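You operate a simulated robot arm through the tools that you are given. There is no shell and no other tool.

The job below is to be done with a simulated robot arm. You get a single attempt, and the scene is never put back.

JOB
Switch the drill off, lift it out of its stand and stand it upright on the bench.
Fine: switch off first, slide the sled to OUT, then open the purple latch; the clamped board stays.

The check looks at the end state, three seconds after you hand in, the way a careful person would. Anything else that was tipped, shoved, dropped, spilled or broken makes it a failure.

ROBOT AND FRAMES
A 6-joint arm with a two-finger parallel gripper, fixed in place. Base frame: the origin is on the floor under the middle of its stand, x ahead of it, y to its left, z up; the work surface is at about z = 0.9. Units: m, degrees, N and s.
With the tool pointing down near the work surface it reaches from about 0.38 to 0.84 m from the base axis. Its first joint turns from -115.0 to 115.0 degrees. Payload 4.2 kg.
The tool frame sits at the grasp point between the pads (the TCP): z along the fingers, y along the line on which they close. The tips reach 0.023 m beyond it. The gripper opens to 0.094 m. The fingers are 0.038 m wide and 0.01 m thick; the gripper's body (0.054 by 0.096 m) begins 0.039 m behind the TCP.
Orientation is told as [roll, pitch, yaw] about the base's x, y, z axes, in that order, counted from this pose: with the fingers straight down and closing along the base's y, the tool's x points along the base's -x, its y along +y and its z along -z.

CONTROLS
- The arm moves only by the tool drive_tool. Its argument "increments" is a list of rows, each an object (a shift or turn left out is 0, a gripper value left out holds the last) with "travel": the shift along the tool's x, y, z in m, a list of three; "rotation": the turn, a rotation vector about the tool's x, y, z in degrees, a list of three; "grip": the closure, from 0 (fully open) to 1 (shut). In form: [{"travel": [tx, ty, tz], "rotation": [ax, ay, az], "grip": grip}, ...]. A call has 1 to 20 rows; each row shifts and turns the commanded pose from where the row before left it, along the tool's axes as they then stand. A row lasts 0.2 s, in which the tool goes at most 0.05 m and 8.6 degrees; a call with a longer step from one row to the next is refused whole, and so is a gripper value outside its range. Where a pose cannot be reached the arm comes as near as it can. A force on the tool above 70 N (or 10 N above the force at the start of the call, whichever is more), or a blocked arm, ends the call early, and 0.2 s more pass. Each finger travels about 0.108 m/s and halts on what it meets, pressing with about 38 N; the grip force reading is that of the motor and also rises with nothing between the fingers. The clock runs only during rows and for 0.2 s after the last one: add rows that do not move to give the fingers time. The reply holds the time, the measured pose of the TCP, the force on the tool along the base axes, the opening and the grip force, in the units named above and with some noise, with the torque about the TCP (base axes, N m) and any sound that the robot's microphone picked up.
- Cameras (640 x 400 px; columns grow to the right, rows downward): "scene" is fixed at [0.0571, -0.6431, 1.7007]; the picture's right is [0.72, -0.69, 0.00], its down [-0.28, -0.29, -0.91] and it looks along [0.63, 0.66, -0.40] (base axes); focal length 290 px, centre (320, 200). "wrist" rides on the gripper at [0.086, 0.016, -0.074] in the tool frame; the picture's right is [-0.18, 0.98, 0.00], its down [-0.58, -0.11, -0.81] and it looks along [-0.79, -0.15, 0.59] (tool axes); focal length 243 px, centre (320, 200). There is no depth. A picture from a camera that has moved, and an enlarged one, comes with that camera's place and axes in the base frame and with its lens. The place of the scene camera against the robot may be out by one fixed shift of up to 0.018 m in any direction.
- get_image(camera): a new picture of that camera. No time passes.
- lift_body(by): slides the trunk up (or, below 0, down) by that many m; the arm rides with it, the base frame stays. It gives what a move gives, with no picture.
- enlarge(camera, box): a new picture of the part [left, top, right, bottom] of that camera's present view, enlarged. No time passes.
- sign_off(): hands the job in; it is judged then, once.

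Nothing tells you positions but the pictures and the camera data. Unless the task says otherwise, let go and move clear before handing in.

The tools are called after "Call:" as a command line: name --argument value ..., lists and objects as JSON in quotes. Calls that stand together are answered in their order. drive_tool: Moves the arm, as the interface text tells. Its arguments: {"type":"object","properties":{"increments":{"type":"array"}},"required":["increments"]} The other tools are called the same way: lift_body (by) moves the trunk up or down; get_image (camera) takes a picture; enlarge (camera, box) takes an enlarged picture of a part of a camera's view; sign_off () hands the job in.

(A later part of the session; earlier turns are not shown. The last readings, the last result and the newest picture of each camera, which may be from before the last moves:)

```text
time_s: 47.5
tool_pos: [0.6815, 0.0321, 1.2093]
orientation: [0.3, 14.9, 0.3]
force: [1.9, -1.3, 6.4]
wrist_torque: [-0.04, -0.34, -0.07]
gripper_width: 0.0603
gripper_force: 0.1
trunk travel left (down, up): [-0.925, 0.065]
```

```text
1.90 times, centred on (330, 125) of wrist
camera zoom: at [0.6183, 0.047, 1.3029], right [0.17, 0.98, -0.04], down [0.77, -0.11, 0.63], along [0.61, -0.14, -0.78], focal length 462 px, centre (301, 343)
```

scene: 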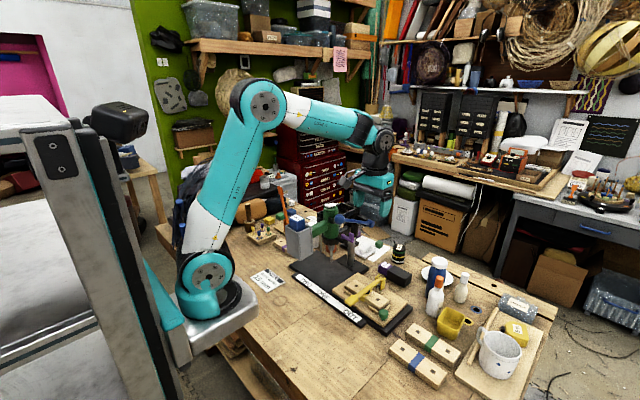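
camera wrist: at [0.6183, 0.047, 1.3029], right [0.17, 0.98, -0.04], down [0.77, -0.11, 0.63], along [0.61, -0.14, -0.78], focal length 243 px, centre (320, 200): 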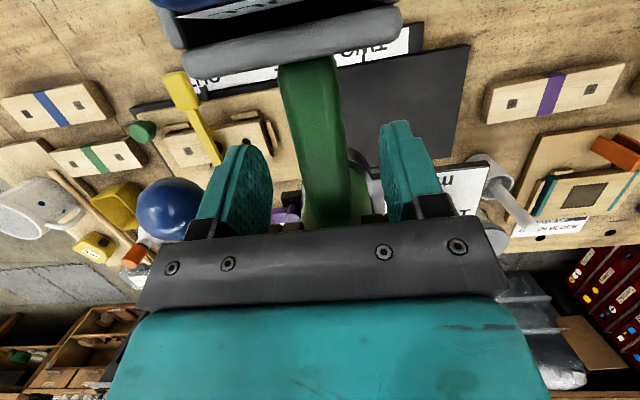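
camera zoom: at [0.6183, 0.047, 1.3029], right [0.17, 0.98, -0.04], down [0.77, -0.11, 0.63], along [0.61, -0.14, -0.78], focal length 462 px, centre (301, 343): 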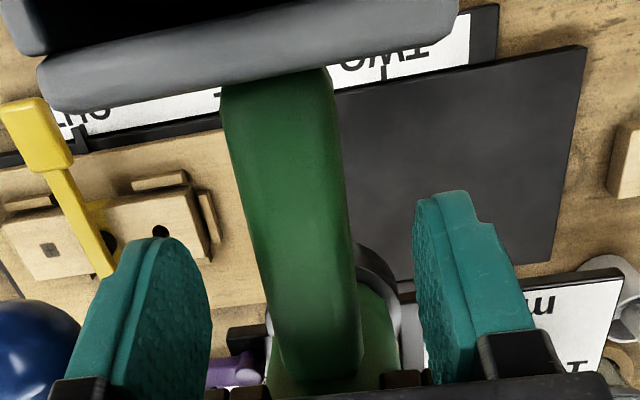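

The bit looks blurred again and the contact torque points to x ≈ 0.75, so the palm has pushed the rocker's near end and restarted the drill. I'll back straight up slowly, then re-do the switch-off and choose a different grip.

Call:
drive_tool --increments '[{"travel": [0.0013, 0, -0.0048]}, {"travel": [0.0013, 0, -0.0048]}, {"travel": [0.0013, 0, -0.0048]}, {"travel": [0.0026, 0, -0.0097]}, {"travel": [0.0052, 0, -0.0193]}, {"travel": [0.0104, 0, -0.0386]}, {"travel": [0.0104, 0, -0.0386]}, {"travel": [0, 0, 0]}]'

Call:
enlarge --camera "scene" --box '[315, 190, 365, 230]'

Call:
enlarge --camera "scene" --box '[300, 220, 360, 280]'

Call:
get_image --camera "wrist"

```text
time_s: 49.3
tool_pos: [0.68, 0.0299, 1.3328]
orientation: [0.4, 15.0, 0.2]
force: [-0.6, -1.0, 0.2]
wrist_torque: [-0.02, 0.0, 0.0]
gripper_width: 0.0601
gripper_force: 0.1
trunk travel left (down, up): [-0.925, 0.065]
```

```text
10.00 times, centred on (340, 210) of scene
camera zoom: at [0.0571, -0.6431, 1.7007], right [0.72, -0.69, 0.0], down [-0.28, -0.29, -0.91], along [0.63, 0.66, -0.4], focal length 2895 px, centre (120, 100)
```

zoom: 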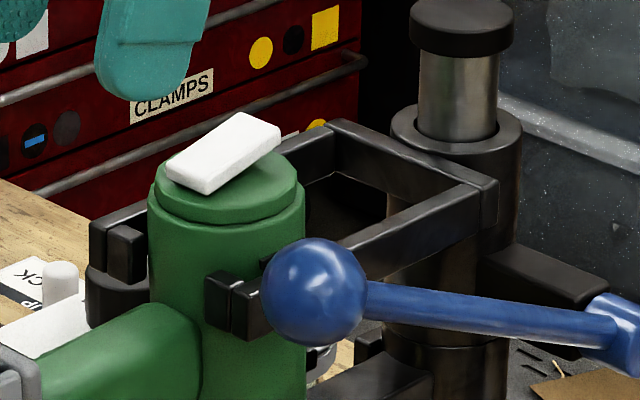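

```text
6.67 times, centred on (330, 250) of scene
camera zoom: at [0.0571, -0.6431, 1.7007], right [0.72, -0.69, 0.0], down [-0.28, -0.29, -0.91], along [0.63, 0.66, -0.4], focal length 1930 px, centre (253, -133)
```

zoom: 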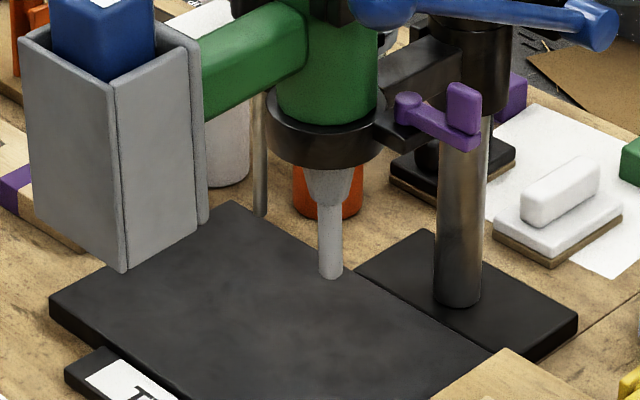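

```text
taken
camera wrist: at [0.6162, 0.046, 1.4281], right [0.17, 0.98, -0.04], down [0.77, -0.11, 0.63], along [0.61, -0.14, -0.78], focal length 243 px, centre (320, 200)
```

wrist: 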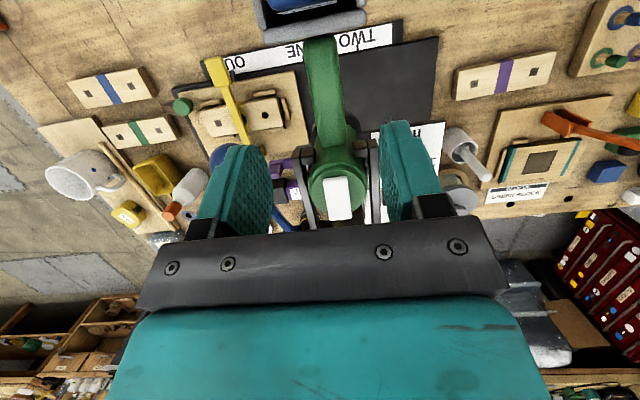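

The rocker flipped back ON when the palm brushed it, so I'll switch it off again. For the next grip I'll stay further from the drill body. Now I'm rising, straightening the tool, and going over the raised end with closed fingers.

Call:
drive_tool --increments '[{"travel": [0.009, 0, -0.0338], "grip": 1}, {"travel": [0.009, 0, -0.0338]}, {"rotation": [0, -7.5, 0]}, {"rotation": [0, -7.5, 0]}, {"travel": [-0.036, 0.0003, 0]}, {"travel": [-0.036, 0.0003, 0]}, {"travel": [-0.034, 0.0003, 0]}, {"travel": [0, 0, 0.035]}, {"travel": [0, 0, 0.035]}, {"travel": [0, 0, 0.03]}, {"travel": [0, 0, 0]}]'

Call:
get_image --camera "wrist"

Call:
enlarge --camera "scene" --box '[310, 180, 380, 230]'

```text
time_s: 51.7
tool_pos: [0.7848, 0.0328, 1.3043]
orientation: [0.3, 0.1, 0.1]
force: [0.9, -0.6, -0.1]
wrist_torque: [0.01, -0.03, -0.01]
gripper_width: 0.0
gripper_force: 38.1
out of reach, approached as far as the arm can: row 2
trunk travel left (down, up): [-0.925, 0.065]
```

```text
taken
camera wrist: at [0.699, 0.0489, 1.3787], right [0.18, 0.98, 0.01], down [0.58, -0.11, 0.81], along [0.79, -0.14, -0.59], focal length 243 px, centre (320, 200)
```

wrist: 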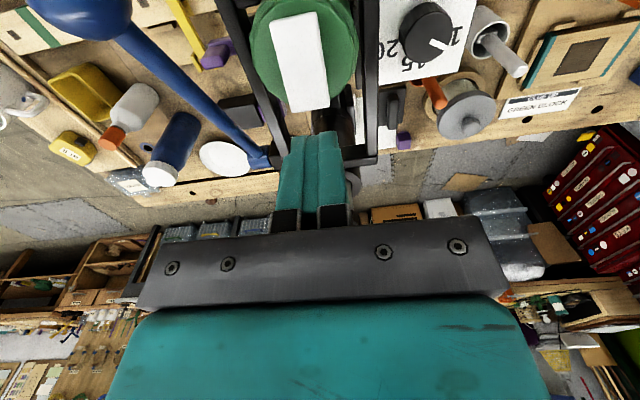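

```text
8.00 times, centred on (345, 205) of scene
camera zoom: at [0.0571, -0.6431, 1.7007], right [0.72, -0.69, 0.0], down [-0.28, -0.29, -0.91], along [0.63, 0.66, -0.4], focal length 2316 px, centre (120, 160)
```

zoom: 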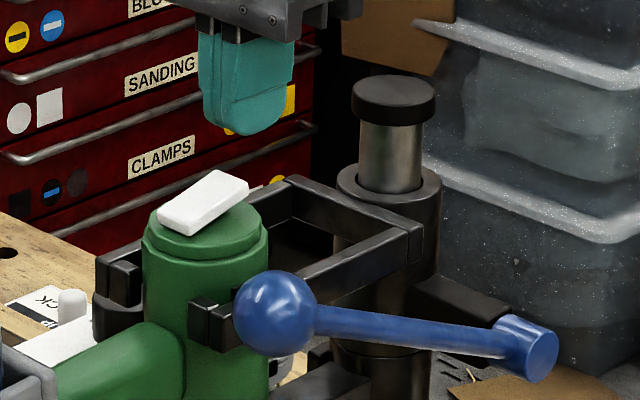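

The closed tips are lined up over the raised end again. I'll press down in small steps to the same depth that worked before.

Call:
drive_tool --increments '[{"travel": [0, -0.001, 0.015]}, {"travel": [0, 0, 0.005]}, {"travel": [0, 0, 0.003]}, {"travel": [0, 0, 0.003]}, {"travel": [0, 0, 0.003]}, {"travel": [0, 0, 0.003]}, {"travel": [0, 0, 0.003]}, {"travel": [0, 0, 0.003]}, {"travel": [0, 0, 0.003]}, {"travel": [0, 0, 0.002]}, {"travel": [0, 0, 0]}]'

Call:
enlarge --camera "scene" --box '[300, 210, 380, 290]'

Call:
enlarge --camera "scene" --box '[310, 180, 380, 230]'

```text
time_s: 54.1
tool_pos: [0.7871, 0.0336, 1.2605]
orientation: [0.3, 0.1, 0.2]
force: [1.4, -0.1, 8.3]
wrist_torque: [0.01, 0.11, -0.09]
gripper_width: 0.0
gripper_force: 38.5
trunk travel left (down, up): [-0.925, 0.065]
```

```text
5.00 times, centred on (340, 250) of scene
camera zoom: at [0.0571, -0.6431, 1.7007], right [0.72, -0.69, 0.0], down [-0.28, -0.29, -0.91], along [0.63, 0.66, -0.4], focal length 1448 px, centre (220, -50)
```

zoom: 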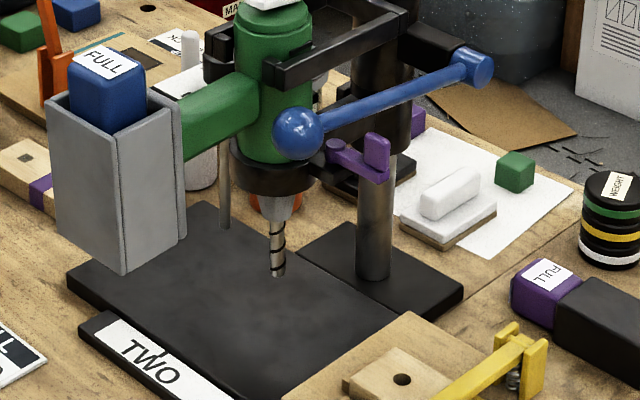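

```text
8.00 times, centred on (345, 205) of scene
camera zoom: at [0.0571, -0.6431, 1.7007], right [0.72, -0.69, 0.0], down [-0.28, -0.29, -0.91], along [0.63, 0.66, -0.4], focal length 2316 px, centre (120, 160)
```

zoom: 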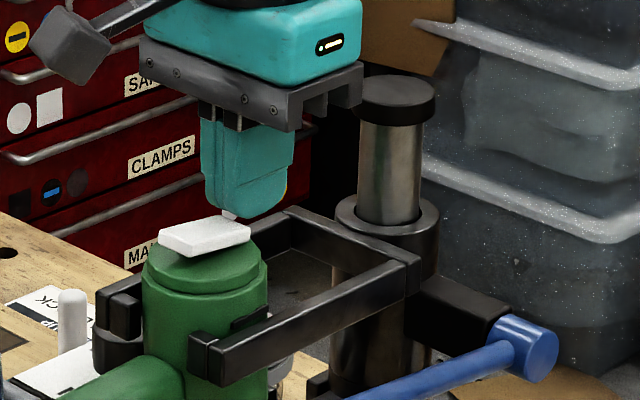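

The drill is off again: flutes are visible and the near end is raised. I'll ease off slowly and rise.

Call:
drive_tool --increments '[{"travel": [0, 0, -0.004]}, {"travel": [0, 0, -0.004]}, {"travel": [0, 0, -0.004]}, {"travel": [0, 0, -0.004]}, {"travel": [0, 0, -0.005]}, {"travel": [0, 0, -0.005]}, {"travel": [0, 0, -0.02]}, {"travel": [0, 0, -0.035]}, {"travel": [0.03, 0, -0.025]}, {"travel": [0.04, 0, 0]}, {"travel": [0.04, 0, 0]}, {"travel": [0.04, 0, 0]}, {"travel": [0.03, 0, 0], "grip": 0.36}, {"travel": [0, 0, 0]}]'

Call:
get_image --camera "wrist"

Call:
enlarge --camera "wrist" --box '[260, 0, 420, 160]'

Call:
enlarge --camera "scene" --box '[290, 190, 370, 270]'

```text
time_s: 57.1
tool_pos: [0.6093, 0.0289, 1.3684]
orientation: [0.3, 0.0, 0.2]
force: [0.0, 0.3, 0.5]
wrist_torque: [0.0, 0.01, -0.01]
gripper_width: 0.0603
gripper_force: 0.1
trunk travel left (down, up): [-0.925, 0.065]
```

```text
taken
camera wrist: at [0.5239, 0.0452, 1.4433], right [0.18, 0.98, 0.01], down [0.58, -0.11, 0.81], along [0.79, -0.14, -0.59], focal length 243 px, centre (320, 200)
```

wrist: 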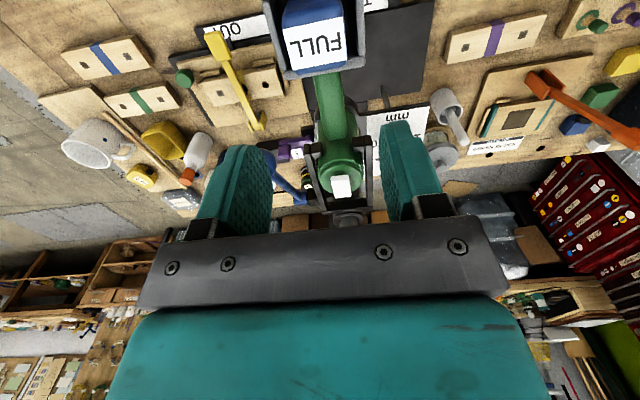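

```text
2.50 times, centred on (340, 80) of wrist
camera zoom: at [0.5239, 0.0452, 1.4433], right [0.18, 0.98, 0.01], down [0.58, -0.11, 0.81], along [0.79, -0.14, -0.59], focal length 606 px, centre (270, 500)
```

zoom: 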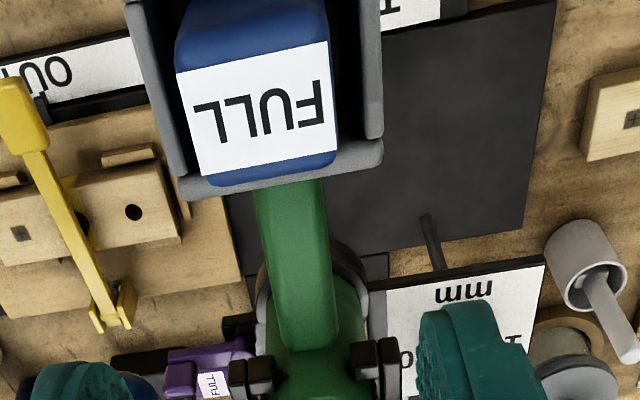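

```text
5.00 times, centred on (330, 230) of scene
camera zoom: at [0.0571, -0.6431, 1.7007], right [0.72, -0.69, 0.0], down [-0.28, -0.29, -0.91], along [0.63, 0.66, -0.4], focal length 1448 px, centre (270, 50)
```

zoom: 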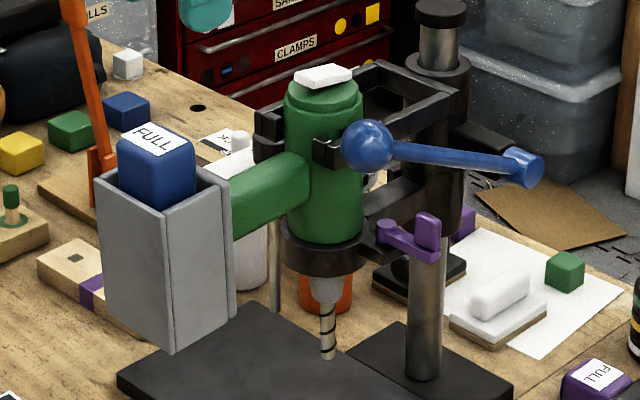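

The drill is off and seated with the latch open. This time I'll grip 1.5 cm nearer the foot (x ≈ 0.668) with a 10° lean, so the palm stays clear of the rocker and the camera stays clear of the battery.

Call:
drive_tool --increments '[{"rotation": [0, 5, 0]}, {"rotation": [0, 5, 0]}, {"travel": [-0.0289, 0.0014, -0.0051]}, {"travel": [-0.0289, 0.0014, -0.0051]}, {"travel": [-0.0052, 0, 0.0295]}, {"travel": [-0.0052, 0, 0.0295]}, {"travel": [-0.0052, 0, 0.0295]}, {"travel": [-0.0052, 0, 0.0295]}, {"travel": [0, 0, 0]}]'

Call:
get_image --camera "wrist"

Call:
enlarge --camera "scene" --box '[290, 180, 370, 250]'

```text
time_s: 59.1
tool_pos: [0.6673, 0.0339, 1.2485]
orientation: [0.3, 9.9, 0.3]
force: [0.3, -0.7, 0.3]
wrist_torque: [0.0, 0.01, 0.02]
gripper_width: 0.0603
gripper_force: 0.1
trunk travel left (down, up): [-0.925, 0.065]
```

```text
taken
camera wrist: at [0.5964, 0.0503, 1.3374], right [0.18, 0.98, -0.03], down [0.71, -0.11, 0.69], along [0.68, -0.14, -0.72], focal length 243 px, centre (320, 200)
```

wrist: 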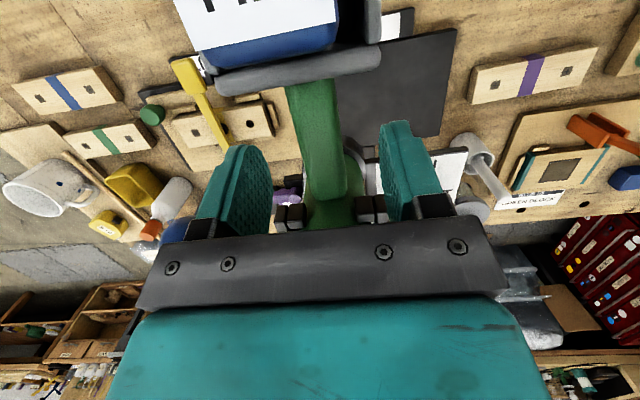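

```text
5.71 times, centred on (330, 215) of scene
camera zoom: at [0.0571, -0.6431, 1.7007], right [0.72, -0.69, 0.0], down [-0.28, -0.29, -0.91], along [0.63, 0.66, -0.4], focal length 1654 px, centre (263, 114)
```

zoom: 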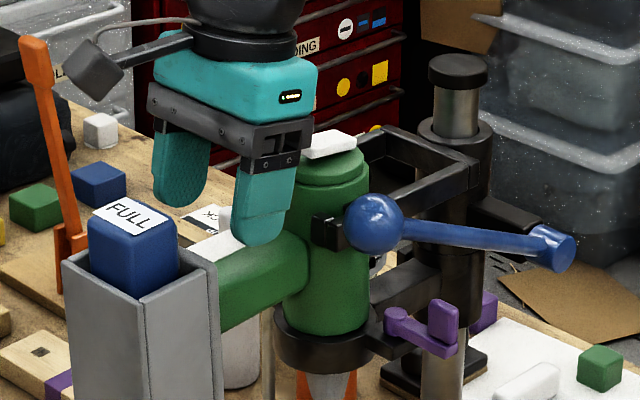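

The rocker now has visible clearance from the palm. I'll continue down in small steps, watching force and lever.

Call:
drive_tool --increments '[{"travel": [-0.00104, 0, 0.0059]}, {"travel": [-0.00104, 0, 0.0059]}, {"travel": [-0.00104, 0, 0.0059]}, {"travel": [0, 0, 0]}]'

Call:
enlarge --camera "scene" --box '[290, 180, 370, 250]'

```text
time_s: 60.1
tool_pos: [0.6666, 0.0358, 1.2303]
orientation: [0.3, 10.0, 0.3]
force: [-0.3, 0.2, -1.1]
wrist_torque: [-0.01, 0.0, -0.01]
gripper_width: 0.0603
gripper_force: 0.1
trunk travel left (down, up): [-0.925, 0.065]
```

```text
5.71 times, centred on (330, 215) of scene
camera zoom: at [0.0571, -0.6431, 1.7007], right [0.72, -0.69, 0.0], down [-0.28, -0.29, -0.91], along [0.63, 0.66, -0.4], focal length 1654 px, centre (263, 114)
```

zoom: 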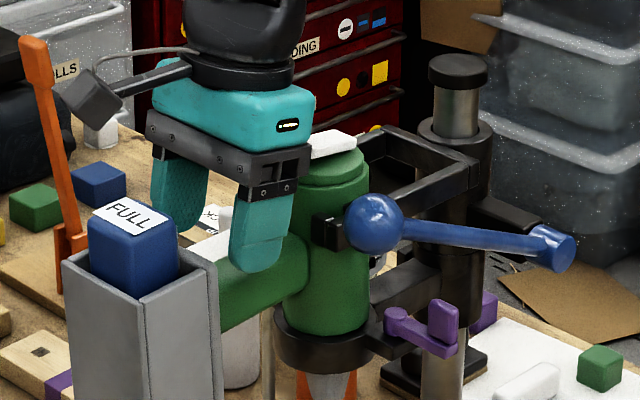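

There is no contact and the lever hasn't moved. I'll go down the last 18 mm.

Call:
drive_tool --increments '[{"travel": [-0.00104, -0.001, 0.0059]}, {"travel": [-0.00104, -0.001, 0.0059]}, {"travel": [-0.00104, 0, 0.0059]}, {"travel": [0, 0, 0]}]'

Call:
enlarge --camera "scene" --box '[290, 180, 370, 250]'

Call:
get_image --camera "wrist"

```text
time_s: 61.1
tool_pos: [0.6663, 0.0325, 1.2111]
orientation: [0.3, 10.1, 0.2]
force: [0.8, -0.6, -0.1]
wrist_torque: [-0.02, -0.03, 0.04]
gripper_width: 0.0601
gripper_force: 0.1
trunk travel left (down, up): [-0.925, 0.065]
```

```text
5.71 times, centred on (330, 215) of scene
camera zoom: at [0.0571, -0.6431, 1.7007], right [0.72, -0.69, 0.0], down [-0.28, -0.29, -0.91], along [0.63, 0.66, -0.4], focal length 1654 px, centre (263, 114)
```

zoom: 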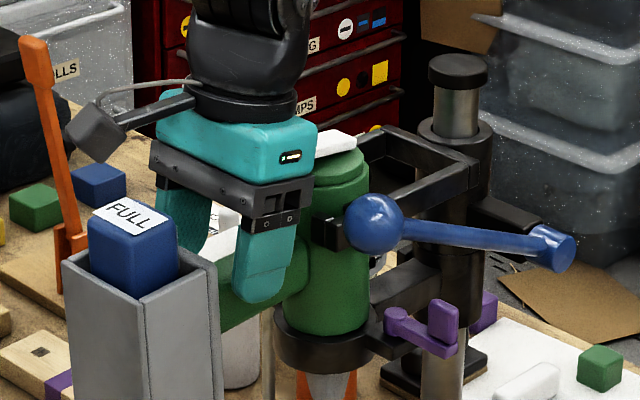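

```text
taken
camera wrist: at [0.5948, 0.048, 1.2993], right [0.18, 0.98, -0.03], down [0.71, -0.11, 0.69], along [0.68, -0.14, -0.72], focal length 243 px, centre (320, 200)
```

wrist: 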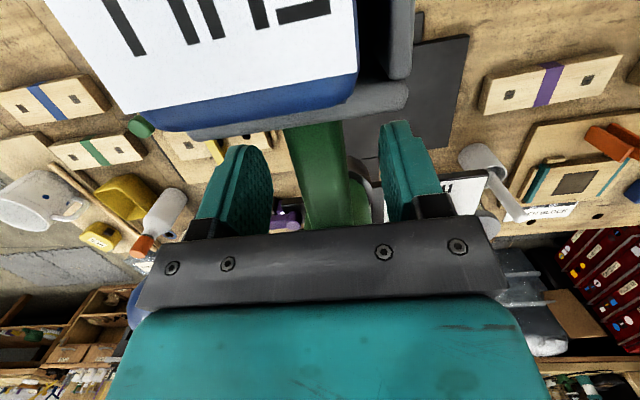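

The fingers straddle the handle with no contact and the lever is still at rest. I'll drop 3 mm more for a better hold and close the gripper.

Call:
drive_tool --increments '[{"travel": [-0.0005, 0, 0.003]}, {"travel": [0, 0, 0]}, {"grip": 0.6}, {"grip": 1}, {"travel": [0, 0, 0]}, {"travel": [0, 0, 0]}]'

Call:
enlarge --camera "scene" --box '[290, 180, 370, 280]'

Call:
get_image --camera "wrist"

```text
time_s: 62.5
tool_pos: [0.6657, 0.03, 1.2079]
orientation: [0.2, 10.0, -0.1]
force: [0.7, -14.1, 0.3]
wrist_torque: [-0.4, 0.0, -1.16]
gripper_width: 0.0299
gripper_force: 38.3
trunk travel left (down, up): [-0.925, 0.065]
```

```text
4.00 times, centred on (330, 230) of scene
camera zoom: at [0.0571, -0.6431, 1.7007], right [0.72, -0.69, 0.0], down [-0.28, -0.29, -0.91], along [0.63, 0.66, -0.4], focal length 1158 px, centre (280, 80)
```

zoom: 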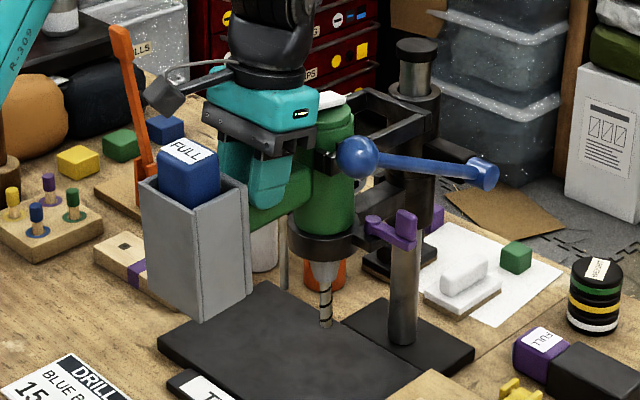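

```text
taken
camera wrist: at [0.595, 0.0467, 1.2963], right [0.18, 0.98, -0.03], down [0.71, -0.11, 0.69], along [0.68, -0.15, -0.72], focal length 243 px, centre (320, 200)
```

wrist: 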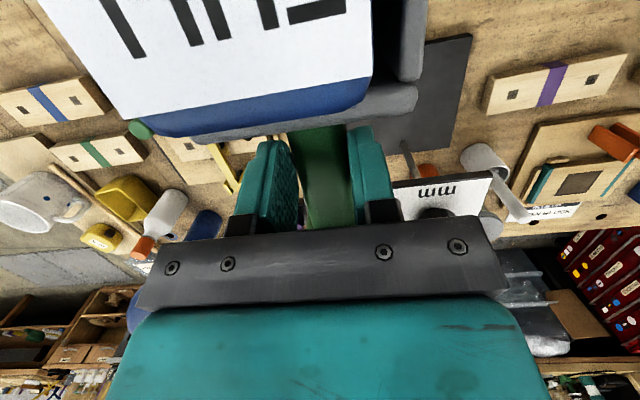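

I have the handle gripped at 30 mm, but there is a 14 N sideways preload. I'll shift a couple of millimetres to centre it before lifting.

Call:
drive_tool --increments '[{"travel": [0, -0.002, 0]}, {"travel": [0, 0, 0]}]'

```text
time_s: 63.1
tool_pos: [0.6654, 0.0297, 1.2075]
orientation: [0.5, 10.0, 0.3]
force: [4.8, -10.3, 6.4]
wrist_torque: [-0.18, 0.89, -1.06]
gripper_width: 0.0298
gripper_force: 38.5
trunk travel left (down, up): [-0.925, 0.065]
```

Call:
drive_tool --increments '[{"travel": [0, -0.002, 0]}, {"travel": [0, 0, 0]}]'

Call:
enlarge --camera "scene" --box '[290, 180, 370, 280]'

```text
time_s: 63.7
tool_pos: [0.665, 0.0296, 1.2075]
orientation: [0.4, 10.0, 0.5]
force: [1.8, 0.3, 2.6]
wrist_torque: [0.06, -0.24, -0.16]
gripper_width: 0.0301
gripper_force: 37.9
trunk travel left (down, up): [-0.925, 0.065]
```

```text
4.00 times, centred on (330, 230) of scene
camera zoom: at [0.0571, -0.6431, 1.7007], right [0.72, -0.69, 0.0], down [-0.28, -0.29, -0.91], along [0.63, 0.66, -0.4], focal length 1158 px, centre (280, 80)
```

zoom: 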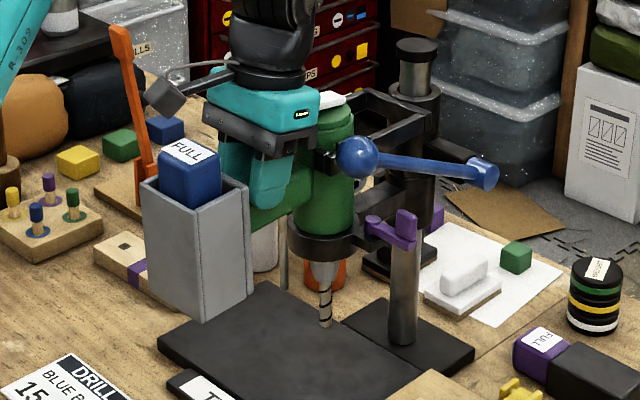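

The forces are balanced now. I'll start lifting gently, straight up 2 cm, to feel the weight and check it comes free.

Call:
drive_tool --increments '[{"travel": [0.0009, 0, -0.0049]}, {"travel": [0.0009, 0, -0.0049]}, {"travel": [0.0009, 0, -0.0049]}, {"travel": [0.0009, 0, -0.0049]}, {"travel": [0, 0, 0]}]'

Call:
enlarge --camera "scene" --box '[290, 180, 370, 280]'

```text
time_s: 64.9
tool_pos: [0.6658, 0.0299, 1.2268]
orientation: [0.2, 10.0, 0.2]
force: [3.1, 4.1, -13.0]
wrist_torque: [0.06, 0.15, 0.35]
gripper_width: 0.0296
gripper_force: 37.8
trunk travel left (down, up): [-0.925, 0.065]
```

```text
4.00 times, centred on (330, 230) of scene
camera zoom: at [0.0571, -0.6431, 1.7007], right [0.72, -0.69, 0.0], down [-0.28, -0.29, -0.91], along [0.63, 0.66, -0.4], focal length 1158 px, centre (280, 80)
```

zoom: 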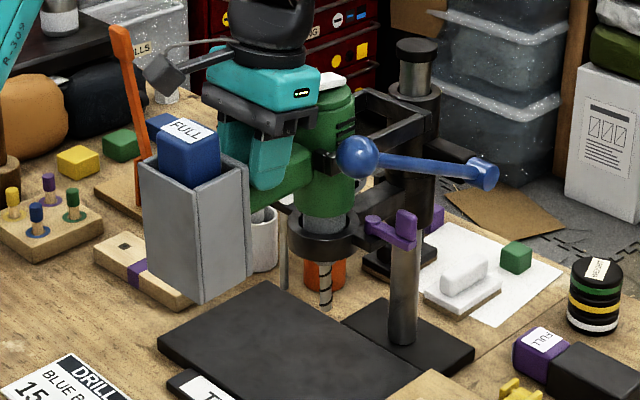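

The drill is lifting freely: it weighs about 13 N and is well balanced, with the carriage unmoved. I'll use the trunk for a pure vertical lift.

Call:
lift_body --by 0.06

Call:
enlarge --camera "scene" --box '[280, 160, 380, 280]'

```text
time_s: 65.9
tool_pos: [0.6648, 0.0301, 1.2879]
orientation: [0.4, 10.1, 0.2]
force: [-0.6, 0.0, -12.0]
wrist_torque: [0.03, 0.04, 0.04]
gripper_width: 0.0298
gripper_force: 38.0
trunk travel left (down, up): [-0.985, 0.005]
```

```text
3.33 times, centred on (330, 220) of scene
camera zoom: at [0.0571, -0.6431, 1.7007], right [0.72, -0.69, 0.0], down [-0.28, -0.29, -0.91], along [0.63, 0.66, -0.4], focal length 965 px, centre (287, 133)
```

zoom: 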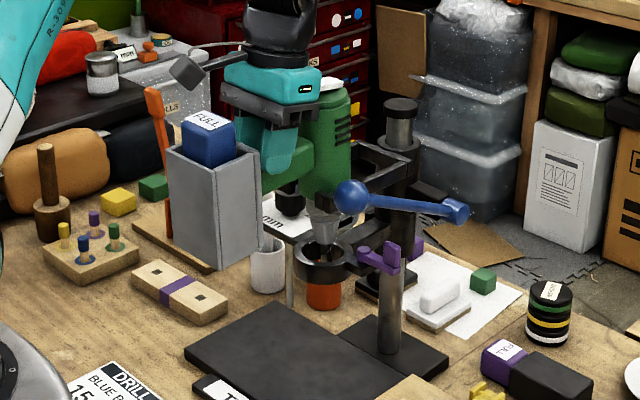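

The drill hangs level and balanced, and the collar is empty below it. I'll continue straight up with the arm.

Call:
drive_tool --increments '[{"travel": [0.0026, 0, -0.0148]}, {"travel": [0.0035, 0, -0.0197]}, {"travel": [0.0035, 0, -0.0197]}, {"travel": [0.0035, 0, -0.0197]}, {"travel": [0.0035, 0, -0.0197]}, {"travel": [0, 0, 0]}]'

Call:
enlarge --camera "scene" --box '[280, 140, 380, 260]'

```text
time_s: 67.3
tool_pos: [0.6637, 0.0289, 1.3847]
orientation: [0.4, 10.0, 0.2]
force: [0.1, -0.1, -10.6]
wrist_torque: [0.01, 0.04, 0.04]
gripper_width: 0.0295
gripper_force: 38.0
trunk travel left (down, up): [-0.985, 0.005]
```

```text
3.33 times, centred on (330, 200) of scene
camera zoom: at [0.0571, -0.6431, 1.7007], right [0.72, -0.69, 0.0], down [-0.28, -0.29, -0.91], along [0.63, 0.66, -0.4], focal length 965 px, centre (287, 200)
```

zoom: 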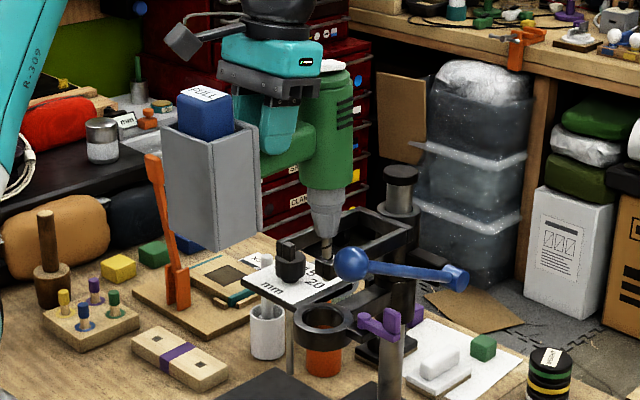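

The chuck is out of the collar, but the bit is still between the fork arms. I'll lift another 8 cm to clear everything.

Call:
drive_tool --increments '[{"travel": [0.0035, 0, -0.0197]}, {"travel": [0.0035, 0, -0.0197]}, {"travel": [0.0035, 0, -0.0197]}, {"travel": [0.0035, 0, -0.0197]}, {"travel": [0, 0, 0]}]'

Call:
enlarge --camera "scene" --box '[280, 130, 380, 250]'

```text
time_s: 68.5
tool_pos: [0.6662, 0.0282, 1.4617]
orientation: [0.4, 10.0, 0.3]
force: [-0.1, 0.0, -12.3]
wrist_torque: [-0.04, 0.02, -0.04]
gripper_width: 0.0295
gripper_force: 38.2
trunk travel left (down, up): [-0.985, 0.005]
```

```text
3.33 times, centred on (330, 190) of scene
camera zoom: at [0.0571, -0.6431, 1.7007], right [0.72, -0.69, 0.0], down [-0.28, -0.29, -0.91], along [0.63, 0.66, -0.4], focal length 965 px, centre (287, 233)
```

zoom: 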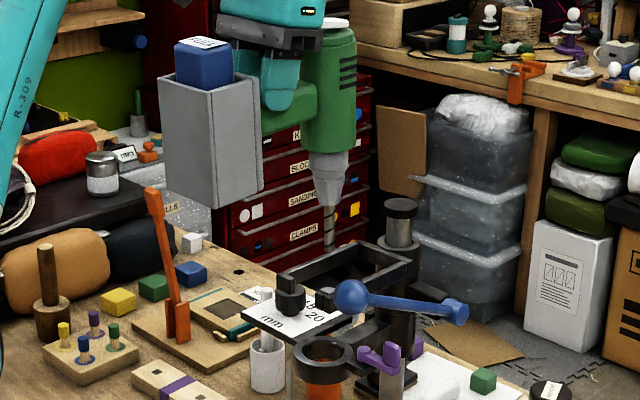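

The bit tip is now about 2 cm above the fork. I'll draw the drill back toward me, then swing right over the free area of the bench, keeping the bit clear of the blue lever.

Call:
drive_tool --increments '[{"travel": [0.0148, 0, 0.0026]}, {"travel": [0.0246, 0, 0.0043]}, {"travel": [0.0246, 0, 0.0043]}, {"travel": [0.0246, 0, 0.0043]}, {"travel": [0.0246, 0, 0.0043]}, {"travel": [0, 0, 0]}]'

Call:
get_image --camera "scene"

Call:
get_image --camera "wrist"

```text
time_s: 69.9
tool_pos: [0.5512, 0.029, 1.4623]
orientation: [0.3, 10.1, 0.2]
force: [-0.6, -0.3, -12.1]
wrist_torque: [-0.02, 0.05, 0.05]
gripper_width: 0.0299
gripper_force: 38.5
trunk travel left (down, up): [-0.985, 0.005]
```

```text
taken
```

scene: 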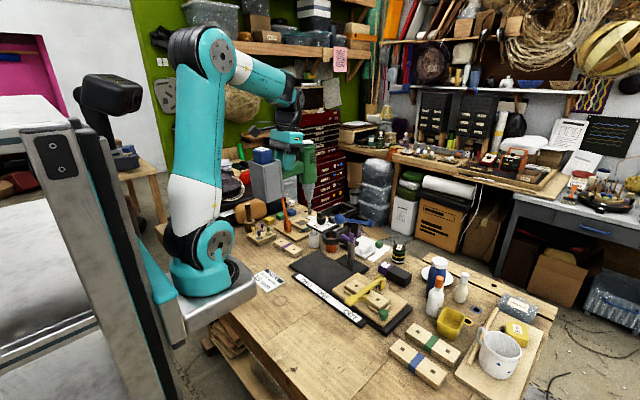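

```text
taken
camera wrist: at [0.4796, 0.0443, 1.5511], right [0.18, 0.98, -0.03], down [0.71, -0.11, 0.69], along [0.68, -0.14, -0.72], focal length 243 px, centre (320, 200)
```

wrist: 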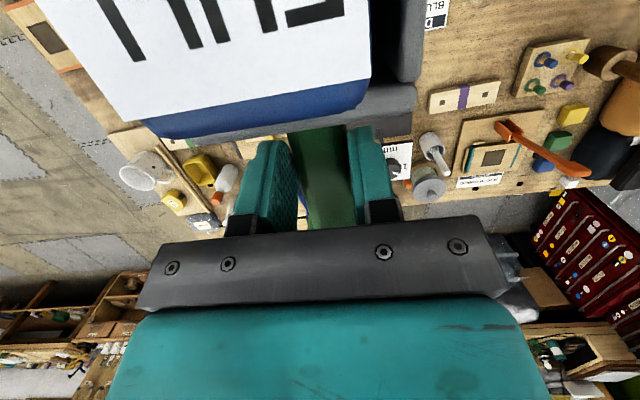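

The drill is free of the stand and held securely. I'm swinging right over the open bench area, then a bit forward.

Call:
drive_tool --increments '[{"travel": [0, -0.02, 0]}, {"travel": [0, -0.035, 0]}, {"travel": [0, -0.035, 0]}, {"travel": [0, -0.035, 0]}, {"travel": [0, -0.035, 0]}, {"travel": [0, -0.035, 0]}, {"travel": [0, -0.035, 0]}, {"travel": [0, -0.035, 0]}, {"travel": [-0.0246, -0.02, -0.0043]}, {"travel": [-0.0246, -0.015, -0.0043]}, {"travel": [-0.0197, 0, -0.0035]}, {"travel": [0, 0, 0]}]'

Call:
get_image --camera "scene"

```text
time_s: 72.5
tool_pos: [0.6227, -0.2714, 1.4621]
orientation: [0.3, 10.1, 0.2]
force: [0.6, 0.4, -12.3]
wrist_torque: [0.03, 0.06, 0.01]
gripper_width: 0.0299
gripper_force: 38.1
trunk travel left (down, up): [-0.985, 0.005]
```

```text
taken
```

scene: 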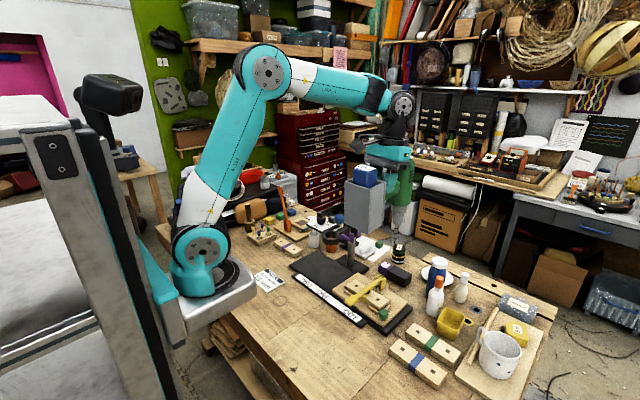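

The drill is over open space at the right front. Now I'll yaw 30° and begin pitching the drill so the foot swings down and the chuck swings forward.

Call:
drive_tool --increments '[{"rotation": [1.3, 0, -7.385]}, {"rotation": [1.3, 0, -7.385]}, {"rotation": [1.3, 0, -7.385]}, {"rotation": [1.3, 0, -7.385]}, {"rotation": [0, -6, 0]}, {"rotation": [0, -6, 0]}, {"rotation": [0, -6, 0]}, {"rotation": [0, -6, 0]}, {"rotation": [0, -6, 0]}, {"rotation": [0, -6, 0]}, {"travel": [0, 0, 0]}]'

Call:
get_image --camera "scene"

Call:
get_image --camera "wrist"

```text
time_s: 74.9
tool_pos: [0.6201, -0.2717, 1.4615]
orientation: [0.3, -26.2, 30.0]
force: [0.2, -0.3, -11.5]
wrist_torque: [-0.17, 0.24, -0.01]
gripper_width: 0.0295
gripper_force: 37.8
trunk travel left (down, up): [-0.985, 0.005]
```

```text
taken
```

scene: 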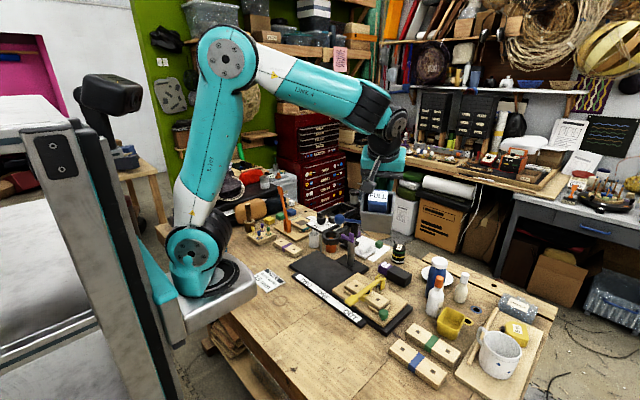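

```text
taken
camera wrist: at [0.5182, -0.3136, 1.4906], right [-0.35, 0.93, 0.09], down [0.2, -0.02, 0.98], along [0.91, 0.36, -0.18], focal length 243 px, centre (320, 200)
```

wrist: 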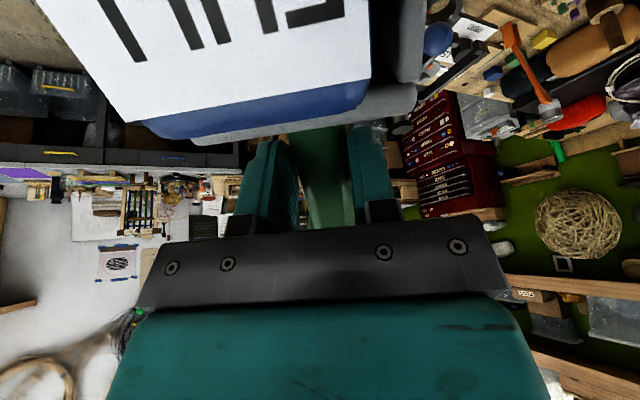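

No slip so far: the battery sits the same in the wrist view. I'll continue pitching to bring the handle vertical.

Call:
drive_tool --increments '[{"rotation": [0, -6, 0]}, {"rotation": [0, -6, 0]}, {"rotation": [0, -6, 0]}, {"rotation": [0, -6, 0]}, {"rotation": [0, -6, 0]}, {"travel": [0, 0, 0]}]'

Call:
get_image --camera "scene"

```text
time_s: 76.3
tool_pos: [0.6216, -0.2716, 1.4601]
orientation: [0.6, -56.2, 29.7]
force: [0.6, -0.7, -11.7]
wrist_torque: [-0.19, 0.32, -0.01]
gripper_width: 0.0295
gripper_force: 38.1
trunk travel left (down, up): [-0.985, 0.005]
```

```text
taken
```

scene: 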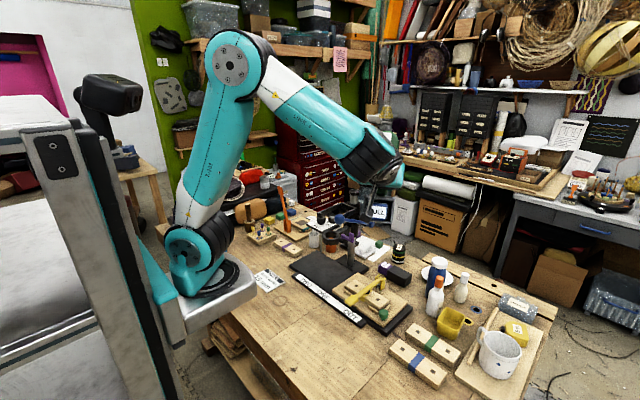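

Call:
drive_tool --increments '[{"rotation": [0, -6, 0]}, {"rotation": [0, -6, 0]}, {"rotation": [0, -6, 0]}, {"rotation": [0, -5.8, 0]}, {"travel": [0, 0, 0]}]'

Call:
get_image --camera "scene"

Call:
enlarge --camera "scene" --box '[320, 120, 460, 260]'

Call:
get_image --camera "wrist"

```text
time_s: 77.5
tool_pos: [0.6209, -0.2731, 1.4617]
orientation: [1.7, -80.0, 28.4]
force: [-0.3, 0.1, -11.6]
wrist_torque: [-0.22, 0.39, -0.04]
gripper_width: 0.0297
gripper_force: 37.7
trunk travel left (down, up): [-0.985, 0.005]
```

```text
taken
```

scene: 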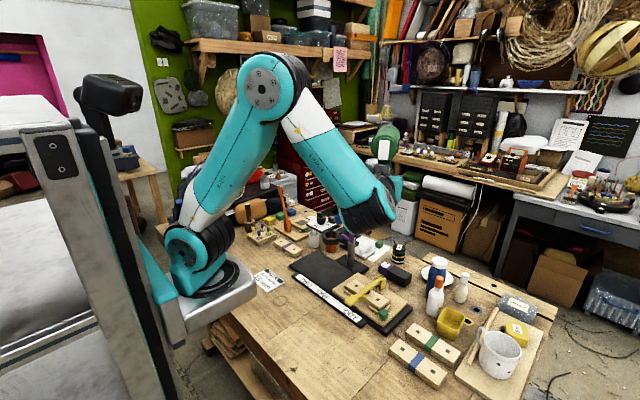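

```text
2.86 times, centred on (390, 190) of scene
camera zoom: at [0.0571, -0.6431, 1.7007], right [0.72, -0.69, 0.0], down [-0.28, -0.29, -0.91], along [0.63, 0.66, -0.4], focal length 827 px, centre (120, 229)
```

zoom: 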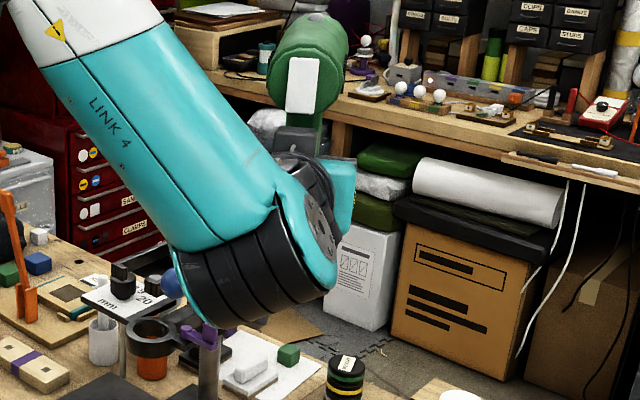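

```text
taken
camera wrist: at [0.5371, -0.3024, 1.3893], right [-0.46, 0.87, 0.19], down [-0.54, -0.45, 0.71], along [0.7, 0.23, 0.68], focal length 243 px, centre (320, 200)
```

wrist: 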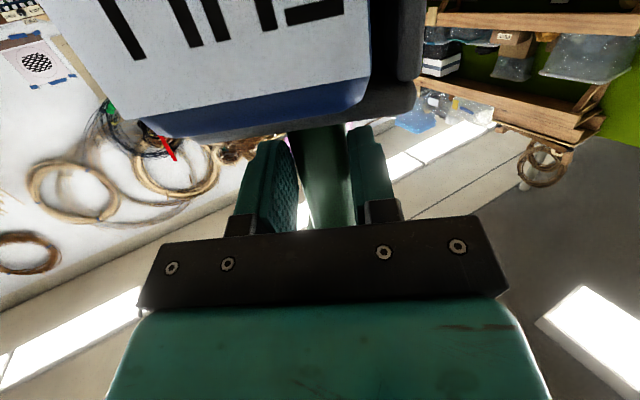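

The handle is now vertical with the foot at the bottom, and nothing slipped. I'll lower toward a clear patch of bench around (0.57, −0.29), in stages.

Call:
drive_tool --increments '[{"travel": [0.0307, 0.0012, -0.0004]}, {"travel": [0.0307, 0.0012, -0.0004]}, {"travel": [0.0307, 0.0012, -0.0004]}, {"travel": [0.0307, 0.0012, -0.0004]}, {"travel": [0.0307, 0.0012, -0.0004]}, {"travel": [0.0307, 0.0012, -0.0004]}, {"travel": [0, 0, 0]}]'

Call:
get_image --camera "scene"

```text
time_s: 79.1
tool_pos: [0.5887, -0.2837, 1.2784]
orientation: [1.6, -79.9, 28.6]
force: [0.3, 0.2, -11.4]
wrist_torque: [-0.25, 0.37, 0.01]
gripper_width: 0.0298
gripper_force: 38.4
trunk travel left (down, up): [-0.985, 0.005]
```

```text
taken
```

scene: 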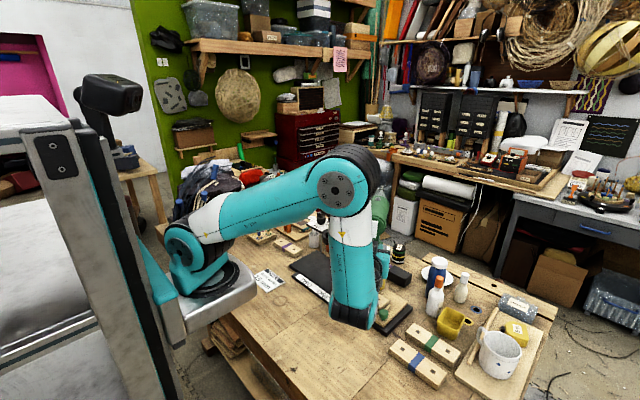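

Call:
drive_tool --increments '[{"travel": [0.0307, 0.0012, -0.0004]}, {"travel": [0.0307, 0.0012, -0.0004]}, {"travel": [0.0307, 0.0012, -0.0004]}, {"travel": [0.0307, 0.0012, -0.0004]}, {"travel": [0.0307, 0.0012, -0.0004]}, {"travel": [0, 0, 0]}]'

Call:
get_image --camera "scene"

Call:
enlarge --camera "scene" --box '[280, 220, 460, 400]'

Call:
get_image --camera "wrist"

```text
time_s: 80.5
tool_pos: [0.5599, -0.2936, 1.1285]
orientation: [1.7, -79.9, 28.6]
force: [0.5, -0.3, -12.2]
wrist_torque: [-0.23, 0.35, -0.03]
gripper_width: 0.0297
gripper_force: 38.4
trunk travel left (down, up): [-0.985, 0.005]
```

```text
taken
```

scene: 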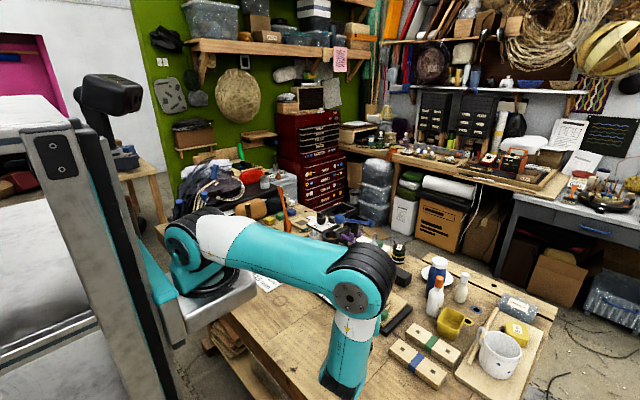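

```text
2.22 times, centred on (370, 310) of scene
camera zoom: at [0.0571, -0.6431, 1.7007], right [0.72, -0.69, 0.0], down [-0.28, -0.29, -0.91], along [0.63, 0.66, -0.4], focal length 643 px, centre (209, -44)
```

zoom: 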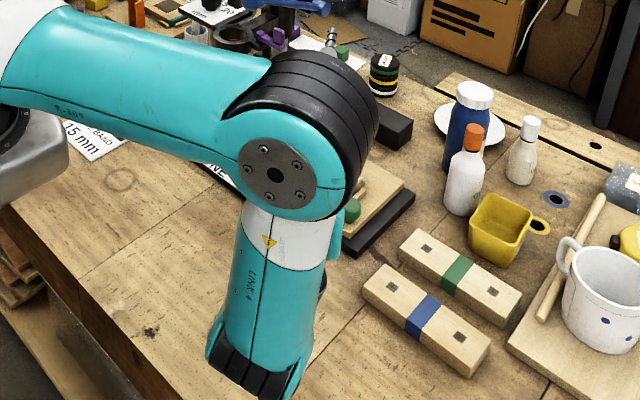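

```text
taken
camera wrist: at [0.4757, -0.3235, 1.056], right [-0.47, 0.87, 0.19], down [-0.54, -0.45, 0.71], along [0.7, 0.23, 0.68], focal length 243 px, centre (320, 200)
```

wrist: 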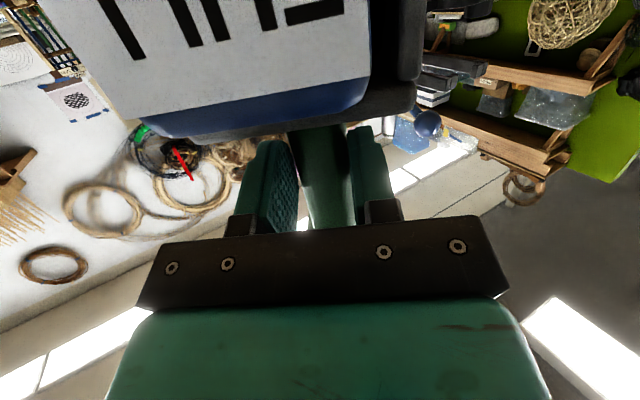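

The path is clear and the drill is steady in the grip. I'm lowering another 10 cm, straight down.

Call:
drive_tool --increments '[{"travel": [0.0246, 0, 0.0043]}, {"travel": [0.0246, 0, 0.0043]}, {"travel": [0.0246, 0, 0.0043]}, {"travel": [0.0148, 0, 0.0026]}, {"travel": [0, 0, 0]}]'

Call:
get_image --camera "scene"

Call:
enlarge --camera "scene" --box '[280, 240, 440, 400]'

```text
time_s: 81.7
tool_pos: [0.5592, -0.291, 1.0399]
orientation: [1.8, -79.8, 28.4]
force: [-0.4, -0.5, -11.9]
wrist_torque: [-0.2, 0.39, -0.01]
gripper_width: 0.0297
gripper_force: 37.8
trunk travel left (down, up): [-0.985, 0.005]
```

```text
taken
```

scene: 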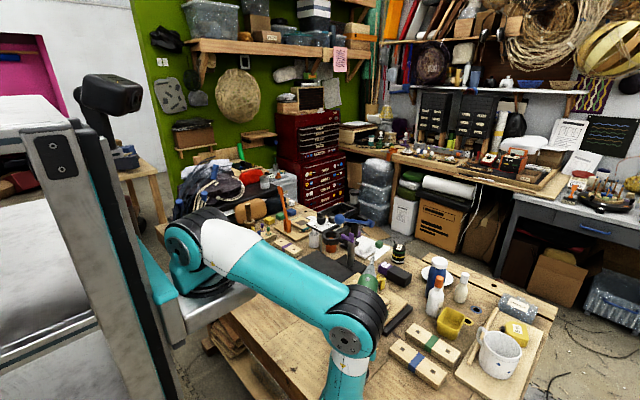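

```text
2.50 times, centred on (360, 320) of scene
camera zoom: at [0.0571, -0.6431, 1.7007], right [0.72, -0.69, 0.0], down [-0.28, -0.29, -0.91], along [0.63, 0.66, -0.4], focal length 724 px, centre (220, -100)
```

zoom: 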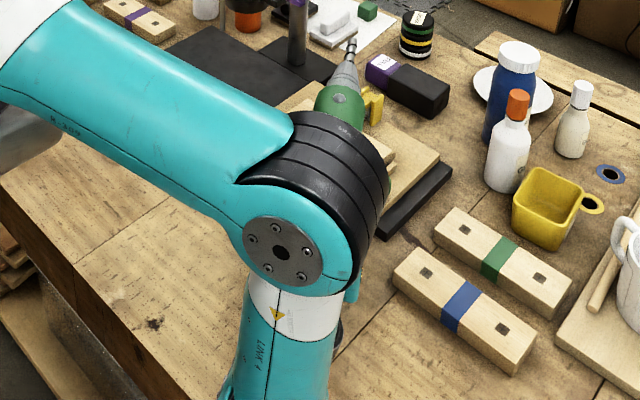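

The foot should be about 4–5 cm above the bench. I'll come down in small steps and watch for touchdown force.

Call:
drive_tool --increments '[{"travel": [0.0098, 0, 0.0017]}, {"travel": [0.0098, 0, 0.0017]}, {"travel": [0.0059, 0, 0.001]}, {"travel": [0.0039, 0, 0.0007]}, {"travel": [0.0029, 0, 0.0005]}, {"travel": [0, 0, 0]}]'

Call:
get_image --camera "wrist"

```text
time_s: 83.1
tool_pos: [0.5574, -0.2913, 1.0059]
orientation: [1.7, -80.0, 28.5]
force: [0.1, -0.3, -11.6]
wrist_torque: [-0.2, 0.38, 0.0]
gripper_width: 0.0295
gripper_force: 38.0
trunk travel left (down, up): [-0.985, 0.005]
```

```text
taken
camera wrist: at [0.4742, -0.3205, 0.9341], right [-0.47, 0.87, 0.19], down [-0.54, -0.45, 0.71], along [0.7, 0.23, 0.68], focal length 243 px, centre (320, 200)
```

wrist: 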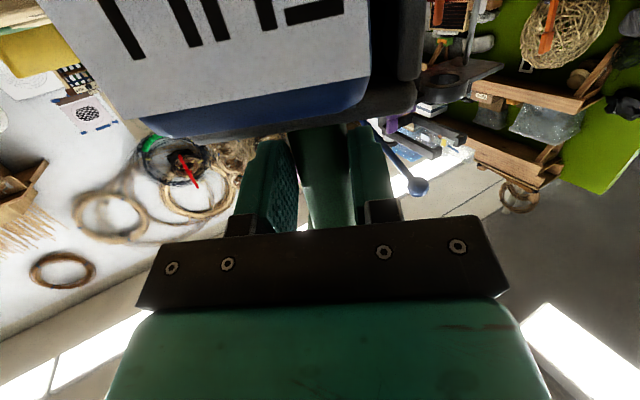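

Call:
drive_tool --increments '[{"travel": [0.003, 0, 0.0005]}, {"travel": [0.003, 0, 0.0005]}, {"travel": [0, 0, 0]}]'

```text
time_s: 83.9
tool_pos: [0.5584, -0.2915, 1.0018]
orientation: [1.6, -80.0, 28.4]
force: [-0.6, -0.1, -11.7]
wrist_torque: [-0.23, 0.37, -0.02]
gripper_width: 0.0297
gripper_force: 37.6
trunk travel left (down, up): [-0.985, 0.005]
```

Still no touchdown, so I'm continuing in 2–3 mm steps.

Call:
drive_tool --increments '[{"travel": [0.003, 0, 0.0005]}, {"travel": [0.002, 0, 0.0003]}, {"travel": [0, 0, 0]}]'

```text
time_s: 84.9
tool_pos: [0.5572, -0.2899, 1.0013]
orientation: [0.5, -80.7, 29.6]
force: [-9.4, 6.9, 40.2]
wrist_torque: [-1.48, 5.97, -0.95]
gripper_width: 0.0297
gripper_force: 38.0
trunk travel left (down, up): [-0.985, 0.005]
stopped in row 3: the force on the tool passed its limit at 72 N (the readings are from after the stop); the commanded pose is now the measured one
```

The torque shows that it is the wrist camera housing behind the hand that has touched the bench, not the foot. I'll back up a few millimetres. Then I'll tip the hand about 4° so the foot's far edge can touch first with the camera clear.

Call:
drive_tool --increments '[{"travel": [-0.003, 0, -0.0005]}, {"travel": [-0.004, 0, -0.0007]}, {"travel": [-0.003, 0, -0.0005]}, {"travel": [0, 0, 0]}]'

Call:
enlarge --camera "scene" --box '[280, 240, 440, 400]'

Call:
get_image --camera "wrist"

```text
time_s: 85.9
tool_pos: [0.5599, -0.2929, 1.0093]
orientation: [0.1, -80.4, 30.0]
force: [-0.4, 0.2, -11.5]
wrist_torque: [-0.2, 0.39, -0.02]
gripper_width: 0.0296
gripper_force: 38.2
trunk travel left (down, up): [-0.985, 0.005]
```

```text
2.50 times, centred on (360, 320) of scene
camera zoom: at [0.0571, -0.6431, 1.7007], right [0.72, -0.69, 0.0], down [-0.28, -0.29, -0.91], along [0.63, 0.66, -0.4], focal length 724 px, centre (220, -100)
```

zoom: 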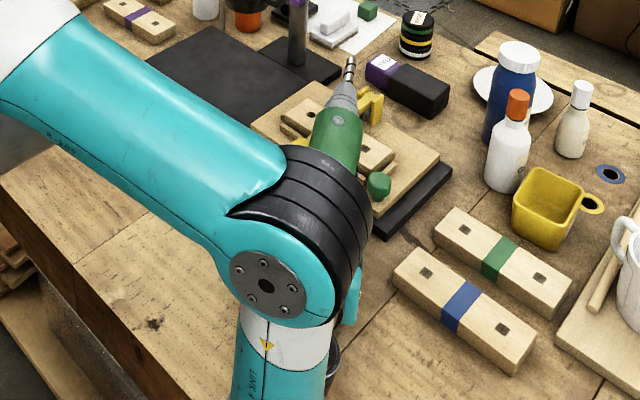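

```text
taken
camera wrist: at [0.4758, -0.3223, 0.9356], right [-0.47, 0.87, 0.18], down [-0.55, -0.44, 0.71], along [0.69, 0.23, 0.68], focal length 243 px, centre (320, 200)
```

wrist: 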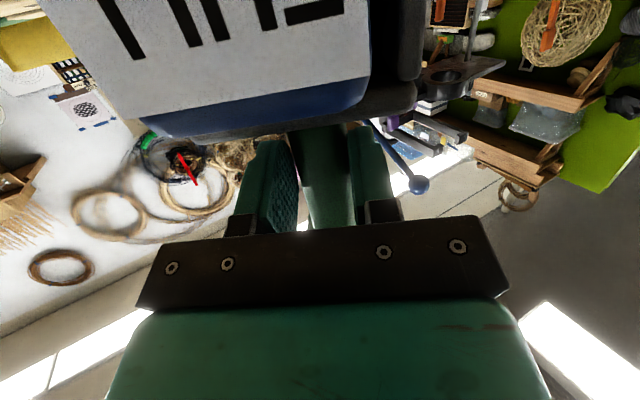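

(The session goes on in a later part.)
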